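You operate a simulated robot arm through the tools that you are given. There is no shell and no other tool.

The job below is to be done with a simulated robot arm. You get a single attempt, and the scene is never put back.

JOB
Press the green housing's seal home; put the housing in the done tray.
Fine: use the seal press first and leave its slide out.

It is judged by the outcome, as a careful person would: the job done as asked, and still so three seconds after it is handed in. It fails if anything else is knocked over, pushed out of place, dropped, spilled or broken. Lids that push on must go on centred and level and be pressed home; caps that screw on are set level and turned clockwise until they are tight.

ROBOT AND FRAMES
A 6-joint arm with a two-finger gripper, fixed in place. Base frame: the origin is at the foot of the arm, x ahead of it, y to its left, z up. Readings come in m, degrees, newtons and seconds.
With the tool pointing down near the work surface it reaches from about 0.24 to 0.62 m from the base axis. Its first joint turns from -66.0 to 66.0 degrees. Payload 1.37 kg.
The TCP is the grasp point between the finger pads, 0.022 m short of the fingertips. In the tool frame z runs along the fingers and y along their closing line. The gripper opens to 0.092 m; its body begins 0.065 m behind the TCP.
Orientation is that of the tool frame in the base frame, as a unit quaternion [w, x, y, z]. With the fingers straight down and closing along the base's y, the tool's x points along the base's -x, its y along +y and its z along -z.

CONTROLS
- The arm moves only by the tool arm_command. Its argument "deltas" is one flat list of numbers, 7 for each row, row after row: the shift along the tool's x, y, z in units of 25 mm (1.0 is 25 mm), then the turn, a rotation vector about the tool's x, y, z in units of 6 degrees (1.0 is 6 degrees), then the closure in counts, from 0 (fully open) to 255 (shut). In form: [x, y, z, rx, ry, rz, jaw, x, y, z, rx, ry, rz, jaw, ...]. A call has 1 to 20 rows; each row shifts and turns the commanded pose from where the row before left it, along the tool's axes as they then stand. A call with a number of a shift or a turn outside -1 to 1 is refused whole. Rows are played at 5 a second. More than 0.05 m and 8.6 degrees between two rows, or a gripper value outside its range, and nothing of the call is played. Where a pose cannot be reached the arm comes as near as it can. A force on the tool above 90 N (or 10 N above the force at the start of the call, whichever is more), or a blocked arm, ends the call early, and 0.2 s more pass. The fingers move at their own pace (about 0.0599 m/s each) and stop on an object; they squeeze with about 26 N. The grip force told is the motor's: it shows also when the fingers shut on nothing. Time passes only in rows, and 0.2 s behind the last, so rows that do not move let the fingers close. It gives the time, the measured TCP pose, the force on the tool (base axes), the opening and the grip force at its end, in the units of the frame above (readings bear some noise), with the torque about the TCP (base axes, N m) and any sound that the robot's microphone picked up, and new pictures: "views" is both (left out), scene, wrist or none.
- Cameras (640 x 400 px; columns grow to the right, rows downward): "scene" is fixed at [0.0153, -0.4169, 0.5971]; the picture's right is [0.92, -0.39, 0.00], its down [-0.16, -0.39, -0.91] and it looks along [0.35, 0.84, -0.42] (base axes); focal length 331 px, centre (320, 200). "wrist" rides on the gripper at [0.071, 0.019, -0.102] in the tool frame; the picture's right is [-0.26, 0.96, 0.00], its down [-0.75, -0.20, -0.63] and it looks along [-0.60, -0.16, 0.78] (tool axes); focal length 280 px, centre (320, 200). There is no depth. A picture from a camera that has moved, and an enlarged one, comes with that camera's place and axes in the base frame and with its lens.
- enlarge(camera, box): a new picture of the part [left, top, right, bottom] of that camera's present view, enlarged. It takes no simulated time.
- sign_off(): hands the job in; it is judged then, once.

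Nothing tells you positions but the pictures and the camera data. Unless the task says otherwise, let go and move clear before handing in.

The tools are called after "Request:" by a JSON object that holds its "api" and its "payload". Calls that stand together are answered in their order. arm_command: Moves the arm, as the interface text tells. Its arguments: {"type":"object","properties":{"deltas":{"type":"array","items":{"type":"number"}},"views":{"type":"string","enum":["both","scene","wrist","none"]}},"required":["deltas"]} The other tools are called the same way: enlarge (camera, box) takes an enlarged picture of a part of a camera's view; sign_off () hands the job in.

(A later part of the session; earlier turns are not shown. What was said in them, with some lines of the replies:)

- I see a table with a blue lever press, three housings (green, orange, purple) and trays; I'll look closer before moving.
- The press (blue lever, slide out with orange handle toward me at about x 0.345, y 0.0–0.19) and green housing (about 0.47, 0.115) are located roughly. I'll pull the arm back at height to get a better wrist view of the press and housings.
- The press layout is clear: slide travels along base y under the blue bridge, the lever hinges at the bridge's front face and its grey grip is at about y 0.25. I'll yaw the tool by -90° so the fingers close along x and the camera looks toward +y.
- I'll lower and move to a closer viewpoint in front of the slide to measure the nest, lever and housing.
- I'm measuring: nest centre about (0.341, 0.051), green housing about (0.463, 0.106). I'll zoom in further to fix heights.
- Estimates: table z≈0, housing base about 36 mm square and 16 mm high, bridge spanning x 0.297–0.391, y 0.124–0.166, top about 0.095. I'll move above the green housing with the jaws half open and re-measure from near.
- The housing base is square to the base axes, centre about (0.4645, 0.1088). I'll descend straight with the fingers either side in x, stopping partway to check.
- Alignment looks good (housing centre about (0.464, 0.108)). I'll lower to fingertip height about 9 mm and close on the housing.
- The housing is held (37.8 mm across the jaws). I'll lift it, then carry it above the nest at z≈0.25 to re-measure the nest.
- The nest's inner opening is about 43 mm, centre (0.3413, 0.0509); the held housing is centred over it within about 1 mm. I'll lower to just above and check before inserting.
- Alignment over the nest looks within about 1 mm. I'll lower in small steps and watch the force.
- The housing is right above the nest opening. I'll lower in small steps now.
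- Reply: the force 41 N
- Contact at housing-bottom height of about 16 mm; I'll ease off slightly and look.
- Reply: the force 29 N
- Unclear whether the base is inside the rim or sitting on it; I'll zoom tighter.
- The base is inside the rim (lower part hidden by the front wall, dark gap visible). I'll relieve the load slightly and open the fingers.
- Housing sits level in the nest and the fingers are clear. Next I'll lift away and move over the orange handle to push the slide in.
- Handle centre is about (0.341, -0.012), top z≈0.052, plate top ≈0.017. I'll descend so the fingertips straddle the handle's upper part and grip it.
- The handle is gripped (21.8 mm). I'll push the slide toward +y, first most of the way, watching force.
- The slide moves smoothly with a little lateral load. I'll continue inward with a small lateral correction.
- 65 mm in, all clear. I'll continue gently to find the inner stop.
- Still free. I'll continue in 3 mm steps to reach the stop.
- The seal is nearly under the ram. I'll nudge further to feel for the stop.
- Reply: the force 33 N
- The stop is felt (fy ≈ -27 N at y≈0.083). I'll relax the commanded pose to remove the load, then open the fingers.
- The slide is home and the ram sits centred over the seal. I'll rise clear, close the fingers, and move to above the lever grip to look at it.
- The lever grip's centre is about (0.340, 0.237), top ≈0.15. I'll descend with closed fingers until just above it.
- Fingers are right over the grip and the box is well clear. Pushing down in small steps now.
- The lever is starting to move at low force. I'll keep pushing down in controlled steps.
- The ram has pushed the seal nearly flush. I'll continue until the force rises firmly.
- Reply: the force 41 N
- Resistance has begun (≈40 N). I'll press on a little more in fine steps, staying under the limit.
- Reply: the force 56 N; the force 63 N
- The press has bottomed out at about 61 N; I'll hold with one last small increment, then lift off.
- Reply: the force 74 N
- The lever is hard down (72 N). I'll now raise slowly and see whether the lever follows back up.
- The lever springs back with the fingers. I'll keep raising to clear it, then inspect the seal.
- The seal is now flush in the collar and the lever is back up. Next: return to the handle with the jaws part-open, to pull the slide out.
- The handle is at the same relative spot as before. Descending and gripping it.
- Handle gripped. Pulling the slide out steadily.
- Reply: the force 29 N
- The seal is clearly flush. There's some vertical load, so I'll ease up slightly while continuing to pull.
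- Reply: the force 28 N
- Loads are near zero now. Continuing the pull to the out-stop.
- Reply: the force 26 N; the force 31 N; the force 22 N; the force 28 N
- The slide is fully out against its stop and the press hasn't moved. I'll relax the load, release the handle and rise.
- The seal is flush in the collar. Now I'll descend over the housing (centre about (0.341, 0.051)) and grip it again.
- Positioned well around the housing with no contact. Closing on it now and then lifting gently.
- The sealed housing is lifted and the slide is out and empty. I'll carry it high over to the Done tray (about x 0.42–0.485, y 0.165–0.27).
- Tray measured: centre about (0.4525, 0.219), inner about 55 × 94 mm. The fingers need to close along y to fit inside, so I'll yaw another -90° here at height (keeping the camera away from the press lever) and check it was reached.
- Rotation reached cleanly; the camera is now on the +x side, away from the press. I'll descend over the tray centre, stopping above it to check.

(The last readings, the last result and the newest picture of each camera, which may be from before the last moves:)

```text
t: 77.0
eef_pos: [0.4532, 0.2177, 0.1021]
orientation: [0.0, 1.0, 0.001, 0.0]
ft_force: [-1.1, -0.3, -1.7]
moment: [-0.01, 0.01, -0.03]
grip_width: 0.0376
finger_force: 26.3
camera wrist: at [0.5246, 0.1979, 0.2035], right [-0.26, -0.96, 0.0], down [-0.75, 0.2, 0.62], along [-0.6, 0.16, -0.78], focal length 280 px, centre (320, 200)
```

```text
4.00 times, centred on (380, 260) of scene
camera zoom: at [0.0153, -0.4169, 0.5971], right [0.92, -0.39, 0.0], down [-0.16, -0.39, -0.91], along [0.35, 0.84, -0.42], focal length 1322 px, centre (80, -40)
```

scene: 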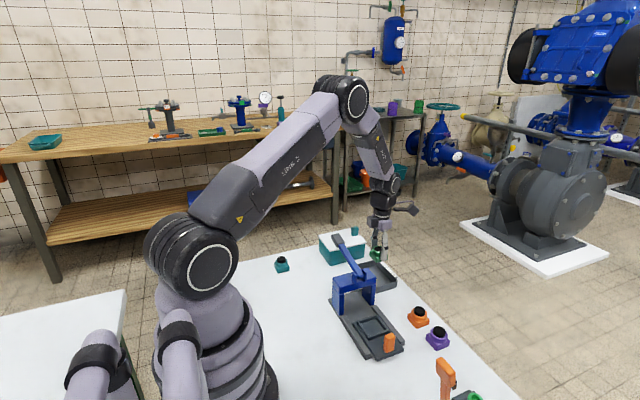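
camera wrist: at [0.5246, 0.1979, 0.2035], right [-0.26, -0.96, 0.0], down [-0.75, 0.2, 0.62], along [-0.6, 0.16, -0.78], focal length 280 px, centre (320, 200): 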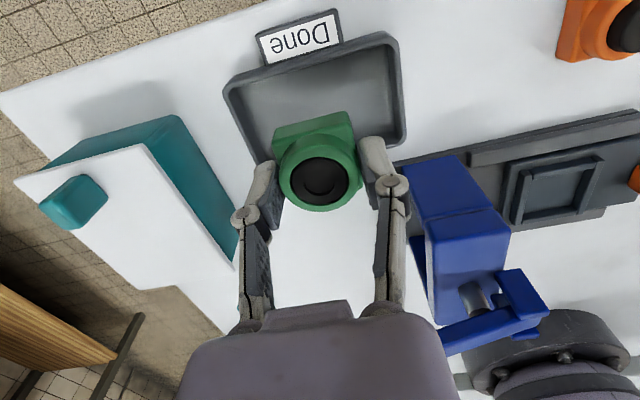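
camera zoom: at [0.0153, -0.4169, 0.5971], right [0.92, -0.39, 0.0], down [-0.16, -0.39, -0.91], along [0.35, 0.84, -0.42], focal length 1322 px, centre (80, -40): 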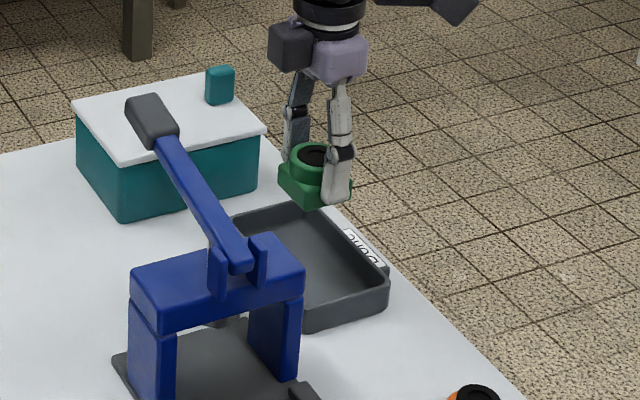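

Alignment over the tray is good. Lowering to just above the tray floor.

Request:
{"api": "arm_command", "payload": {"deltas": [0, 0, 0.6, 0, 0, 0, 255, 0, 0, 0.6, 0, 0, 0, 255, 0, 0, 0.5, 0, 0, 0, 255, 0, 0, 0.4, 0, 0, 0, 255, 0, 0, 0, 0, 0, 0, 255], "views": "both"}}

Request:
{"api": "enlarge", "payload": {"camera": "wrist", "box": [200, 50, 440, 230]}}

Request:
{"api": "enlarge", "payload": {"camera": "scene", "box": [335, 210, 425, 310]}}

```text
t: 78.2
eef_pos: [0.4517, 0.2175, 0.05]
orientation: [0.001, 1.0, 0.0, 0.0]
ft_force: [0.2, 0.4, -0.7]
moment: [0.01, -0.02, -0.01]
grip_width: 0.0376
finger_force: 26.3
camera wrist: at [0.524, 0.1984, 0.1513], right [-0.26, -0.96, 0.0], down [-0.75, 0.2, 0.62], along [-0.6, 0.16, -0.78], focal length 280 px, centre (320, 200)
```

scene: 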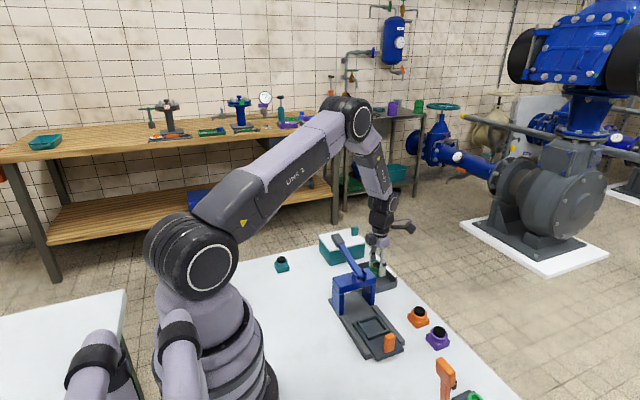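
wrist: 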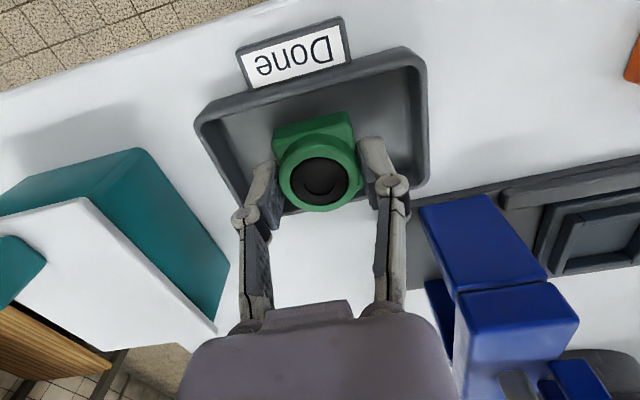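

```text
2.22 times, centred on (320, 140) of wrist
camera zoom: at [0.524, 0.1984, 0.1513], right [-0.26, -0.96, 0.0], down [-0.75, 0.2, 0.62], along [-0.6, 0.16, -0.78], focal length 623 px, centre (320, 333)
```

zoom: 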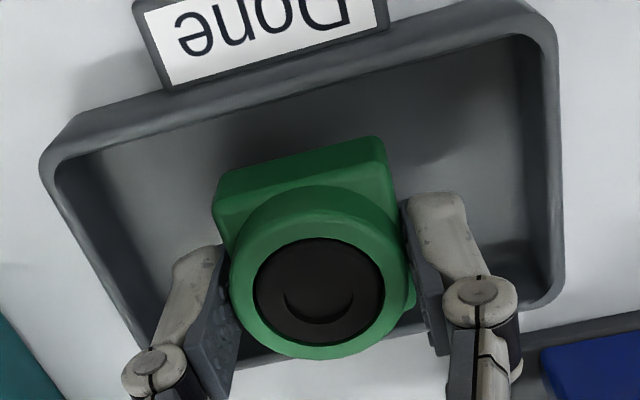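

```text
4.00 times, centred on (380, 260) of scene
camera zoom: at [0.0153, -0.4169, 0.5971], right [0.92, -0.39, 0.0], down [-0.16, -0.39, -0.91], along [0.35, 0.84, -0.42], focal length 1322 px, centre (80, -40)
```

zoom: 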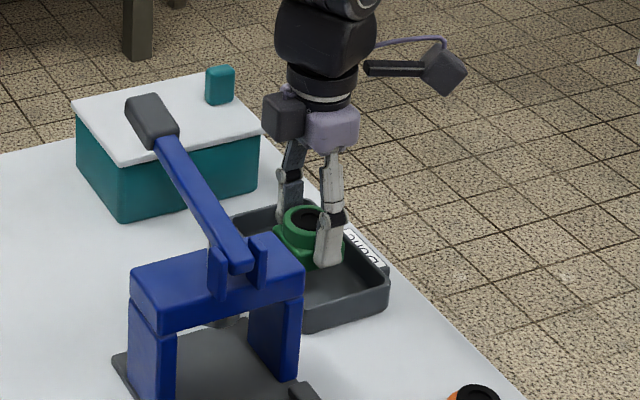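

Housing is inside the tray walls with margin all round. Lowering the last bit in small steps.

Request:
{"api": "arm_command", "payload": {"deltas": [0, 0, 0.2, 0, 0, 0, 255, 0, 0, 0.16, 0, 0, 0, 255, 0, 0, 0, 0, 0, 0, 255], "views": "none"}}

Request:
{"api": "arm_command", "payload": {"deltas": [0, 0, 0.08, 0, 0, 0, 255, 0, 0, 0, 0, 0, 0, 255], "views": "none"}}

```text
t: 79.0
eef_pos: [0.4516, 0.2162, 0.0421]
orientation: [-0.001, 1.0, -0.001, 0.0]
ft_force: [0.0, 0.8, -1.8]
moment: [0.05, -0.01, 0.0]
grip_width: 0.0375
finger_force: 26.0
```

```text
t: 79.6
eef_pos: [0.4529, 0.2171, 0.04]
orientation: [-0.001, 1.0, 0.0, 0.0]
ft_force: [0.2, 0.0, -1.6]
moment: [0.02, 0.04, 0.02]
grip_width: 0.0378
finger_force: 26.1
```

Request:
{"api": "arm_command", "payload": {"deltas": [0, 0, 0.06, 0, 0, 0, 255, 0, 0, 0, 0, 0, 0, 255], "views": "none"}}

Request:
{"api": "arm_command", "payload": {"deltas": [0, 0, 0.06, 0, 0, 0, 255, 0, 0, 0, 0, 0, 0, 255], "views": "none"}}

```text
t: 80.2
eef_pos: [0.452, 0.218, 0.0371]
orientation: [0.0, 1.0, 0.0, 0.0]
ft_force: [0.9, 0.0, -1.6]
moment: [0.03, -0.02, 0.0]
grip_width: 0.0377
finger_force: 25.9
```

```text
t: 80.8
eef_pos: [0.4523, 0.2167, 0.0357]
orientation: [0.001, 1.0, 0.0, -0.001]
ft_force: [-0.2, 0.2, -0.8]
moment: [-0.01, 0.0, 0.0]
grip_width: 0.0377
finger_force: 26.4
```

Request:
{"api": "arm_command", "payload": {"deltas": [0, 0, 0.04, 0, 0, 0, 255, 0, 0, 0, 0, 0, 0, 255], "views": "both"}}

Request:
{"api": "enlarge", "payload": {"camera": "wrist", "box": [200, 50, 440, 230]}}

Request:
{"api": "enlarge", "payload": {"camera": "scene", "box": [350, 240, 410, 300]}}

```text
t: 81.4
eef_pos: [0.4523, 0.2184, 0.0356]
orientation: [0.0, 1.0, 0.0, 0.0]
ft_force: [-0.5, -0.2, -2.2]
moment: [0.02, -0.02, -0.01]
grip_width: 0.0374
finger_force: 25.9
camera wrist: at [0.5245, 0.198, 0.1363], right [-0.26, -0.96, 0.0], down [-0.75, 0.2, 0.62], along [-0.6, 0.16, -0.78], focal length 280 px, centre (320, 200)
```

scene: 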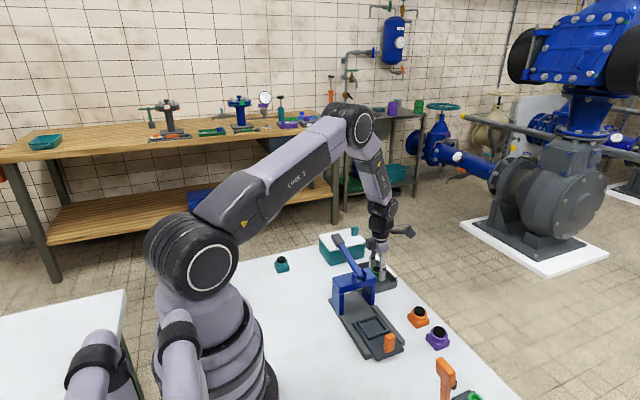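
wrist: 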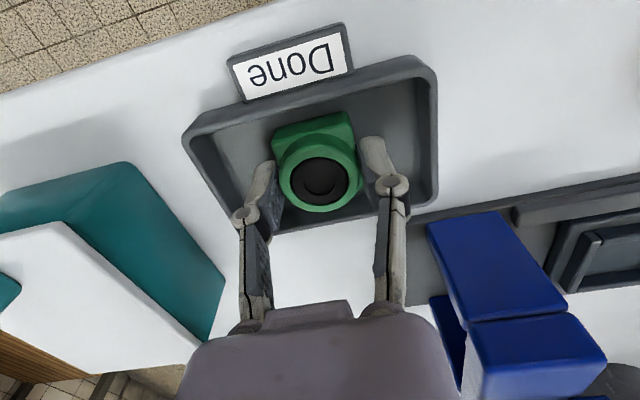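

```text
2.22 times, centred on (320, 140) of wrist
camera zoom: at [0.5245, 0.198, 0.1363], right [-0.26, -0.96, 0.0], down [-0.75, 0.2, 0.62], along [-0.6, 0.16, -0.78], focal length 623 px, centre (320, 333)
```

zoom: 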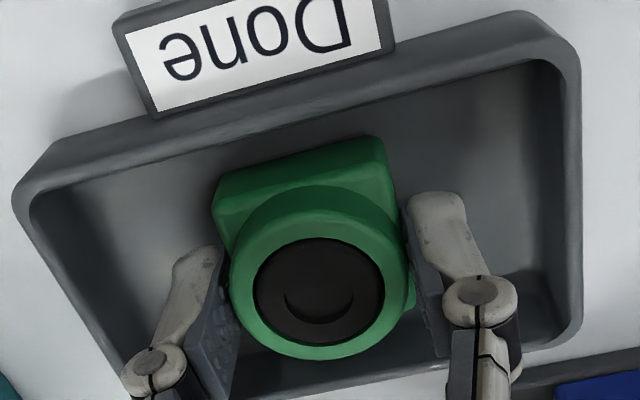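

```text
6.67 times, centred on (380, 270) of scene
camera zoom: at [0.0153, -0.4169, 0.5971], right [0.92, -0.39, 0.0], down [-0.16, -0.39, -0.91], along [0.35, 0.84, -0.42], focal length 2204 px, centre (-80, -267)
```

zoom: 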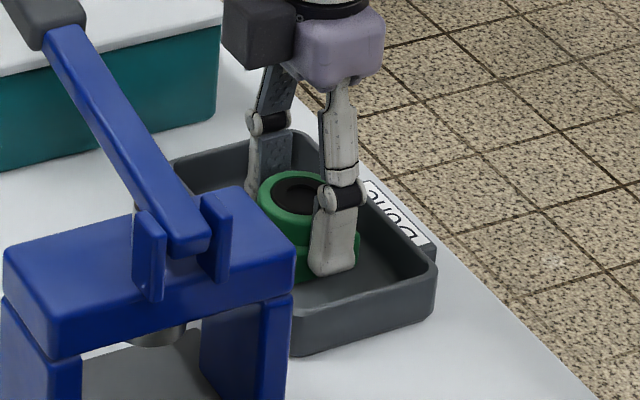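

No contact yet; continuing in 1–1.5 mm steps.

Request:
{"api": "arm_command", "payload": {"deltas": [0, 0, 0.05, 0, 0, 0, 255, 0, 0, 0, 0, 0, 0, 255], "views": "none"}}

Request:
{"api": "arm_command", "payload": {"deltas": [0, 0, 0.05, 0, 0, 0, 255, 0, 0, 0, 0, 0, 0, 255], "views": "none"}}

```text
t: 82.0
eef_pos: [0.4529, 0.2178, 0.0352]
orientation: [-0.001, 1.0, 0.0, 0.0]
ft_force: [-4.5, -4.7, 18.0]
moment: [-0.08, 0.17, -0.01]
grip_width: 0.0376
finger_force: 25.2
```

```text
t: 82.6
eef_pos: [0.4531, 0.2184, 0.0354]
orientation: [-0.001, 1.0, -0.001, 0.002]
ft_force: [-2.0, -8.4, 22.7]
moment: [-0.22, 0.03, -0.03]
grip_width: 0.0378
finger_force: 25.9
```

The housing is on the tray floor (≈20 N). I'll relax the load, then open the fingers within the tray.

Request:
{"api": "arm_command", "payload": {"deltas": [0, 0, -0.06, 0, 0, 0, 255, 0, 0, 0, 0, 0, 0, 255, 0, 0, 0, 0, 0, 0, 190, 0, 0, 0, 0, 0, 0, 125, 0, 0, 0, 0, 0, 0, 115, 0, 0, 0, 0, 0, 0, 115], "views": "both"}}

Request:
{"api": "enlarge", "payload": {"camera": "wrist", "box": [180, 50, 460, 240]}}

Request:
{"api": "enlarge", "payload": {"camera": "scene", "box": [350, 240, 410, 300]}}

```text
t: 84.0
eef_pos: [0.4508, 0.2161, 0.0335]
orientation: [-0.001, 1.0, 0.0, 0.0]
ft_force: [-0.1, 0.1, -0.2]
moment: [0.0, -0.01, -0.01]
grip_width: 0.0505
finger_force: 0.0
camera wrist: at [0.5242, 0.1985, 0.1348], right [-0.26, -0.96, 0.0], down [-0.75, 0.2, 0.63], along [-0.6, 0.16, -0.78], focal length 280 px, centre (320, 200)
```

scene: 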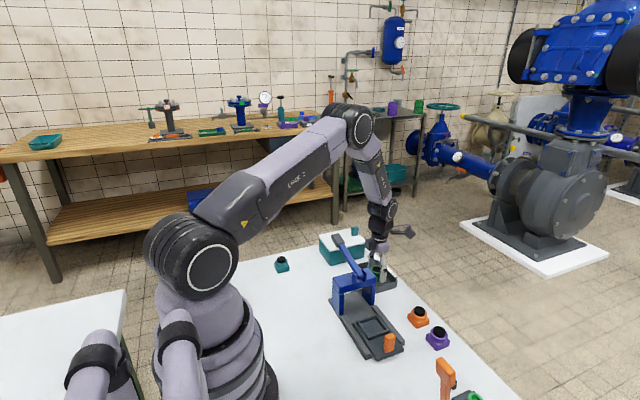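
wrist: 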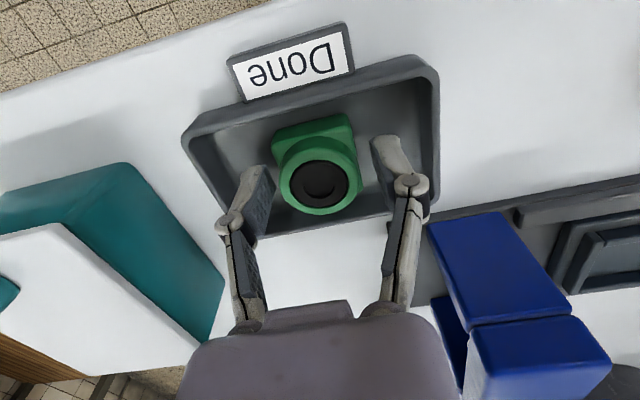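

```text
2.11 times, centred on (320, 145) of wrist
camera zoom: at [0.5242, 0.1985, 0.1348], right [-0.26, -0.96, 0.0], down [-0.75, 0.2, 0.63], along [-0.6, 0.16, -0.78], focal length 590 px, centre (320, 316)
```

zoom: 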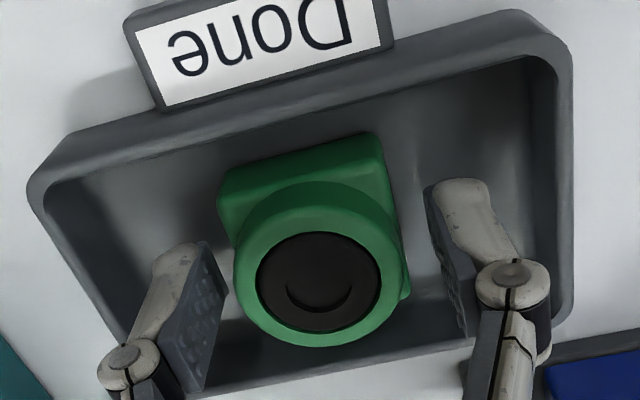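

```text
6.67 times, centred on (380, 270) of scene
camera zoom: at [0.0153, -0.4169, 0.5971], right [0.92, -0.39, 0.0], down [-0.16, -0.39, -0.91], along [0.35, 0.84, -0.42], focal length 2204 px, centre (-80, -267)
```

zoom: 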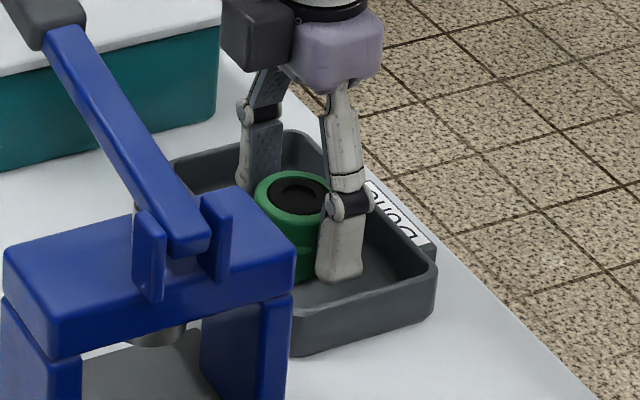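

Released; the housing sits level in the tray with the seal flush. I'll raise straight up and clear.

Request:
{"api": "arm_command", "payload": {"deltas": [0, 0, -0.4, 0, 0, 0, 115, 0, 0, -0.6, 0, 0, 0, 115, 0, 0, -0.9, 0, 0, 0, 115, 0, 0, -1, 0, 0, 0, 115, 0, 0, -1, 0, 0, 0, 115, 0, 0, -1, 0, 0, 0, 115, 0, 0, -1, 0, 0, 0, 115, 0, 0, -1, 0, 0, 0, 115, 0, 0, -1, 0, 0, 0, 115, 0, 0, 0, 0, 0, 0, 115], "views": "both"}}

Request:
{"api": "enlarge", "payload": {"camera": "wrist", "box": [220, 0, 560, 180]}}

Request:
{"api": "enlarge", "payload": {"camera": "scene", "box": [310, 230, 450, 360]}}

Request:
{"api": "enlarge", "payload": {"camera": "wrist", "box": [250, 0, 390, 120]}}

```text
t: 86.2
eef_pos: [0.4532, 0.2179, 0.2315]
orientation: [0.0, 1.0, -0.001, 0.0]
ft_force: [-0.2, 0.3, -0.2]
moment: [0.01, 0.0, -0.01]
grip_width: 0.0504
finger_force: 0.1
camera wrist: at [0.5245, 0.1989, 0.3327], right [-0.26, -0.96, 0.0], down [-0.75, 0.2, 0.62], along [-0.6, 0.16, -0.78], focal length 280 px, centre (320, 200)
```

scene: 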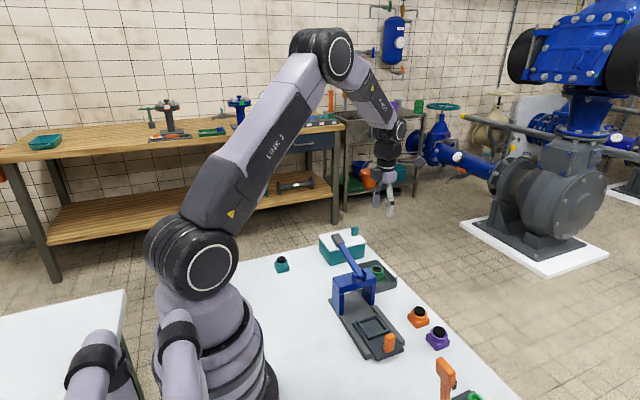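
wrist: 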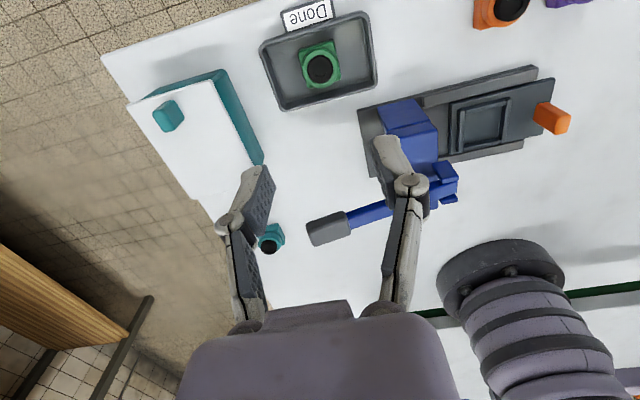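

```text
1.88 times, centred on (390, 90) of wrist
camera zoom: at [0.5245, 0.1989, 0.3327], right [-0.26, -0.96, 0.0], down [-0.75, 0.2, 0.62], along [-0.6, 0.16, -0.78], focal length 528 px, centre (188, 407)
```

zoom: 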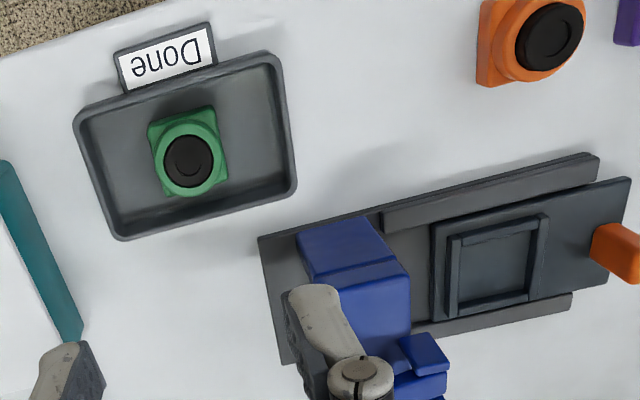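

```text
3.08 times, centred on (380, 295) of scene
camera zoom: at [0.0153, -0.4169, 0.5971], right [0.92, -0.39, 0.0], down [-0.16, -0.39, -0.91], along [0.35, 0.84, -0.42], focal length 1017 px, centre (135, -92)
```

zoom: 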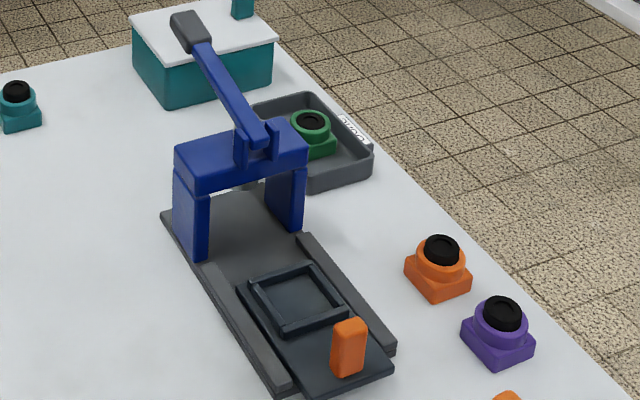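

```text
3.33 times, centred on (320, 60) of wrist
camera zoom: at [0.5245, 0.1989, 0.3327], right [-0.26, -0.96, 0.0], down [-0.75, 0.2, 0.62], along [-0.6, 0.16, -0.78], focal length 935 px, centre (320, 667)
```

zoom: 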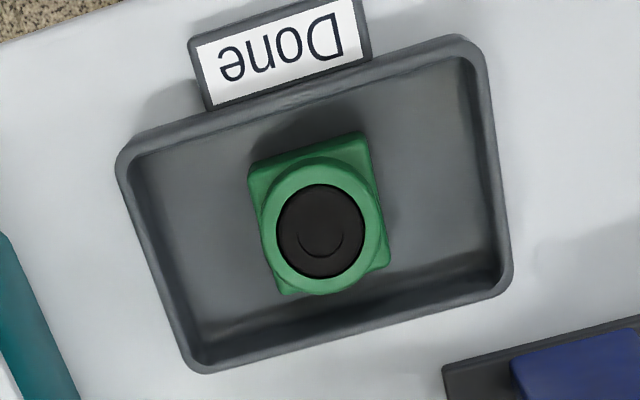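

Everything looks in place; one last close look at the seal before handing in.

Request:
{"api": "enlarge", "payload": {"camera": "scene", "box": [360, 255, 395, 290]}}

```text
11.43 times, centred on (378, 272) of scene
camera zoom: at [0.0153, -0.4169, 0.5971], right [0.92, -0.39, 0.0], down [-0.16, -0.39, -0.91], along [0.35, 0.84, -0.42], focal length 3779 px, centre (-337, -629)
```

zoom: 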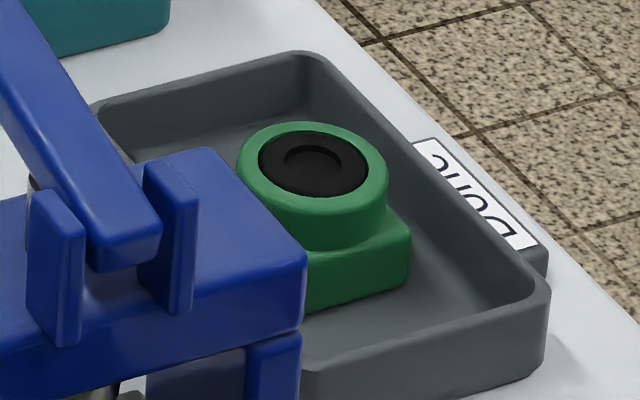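

The seal is flush and level in the green housing, and the housing sits in the Done tray. The press slide is out, its lever is up, and the arm is clear, so I'm handing in.

Request:
{"api": "sign_off", "payload": {}}

```text
The job is handed in.
```

The green housing's seal is pressed home, and the housing is in the Done tray. The job is handed in.

- **Seal:** I pressed it with the seal press until the lever hit a firm stop at about 72 N. In the last close-up it looks flush and level in the collar.
- **Press:** The slide is pulled fully out against its stop and empty, and the lever has sprung back up.
- **Everything else:** Nothing else looks moved or knocked over in the final pictures. The gripper has let go and is well above the tray.
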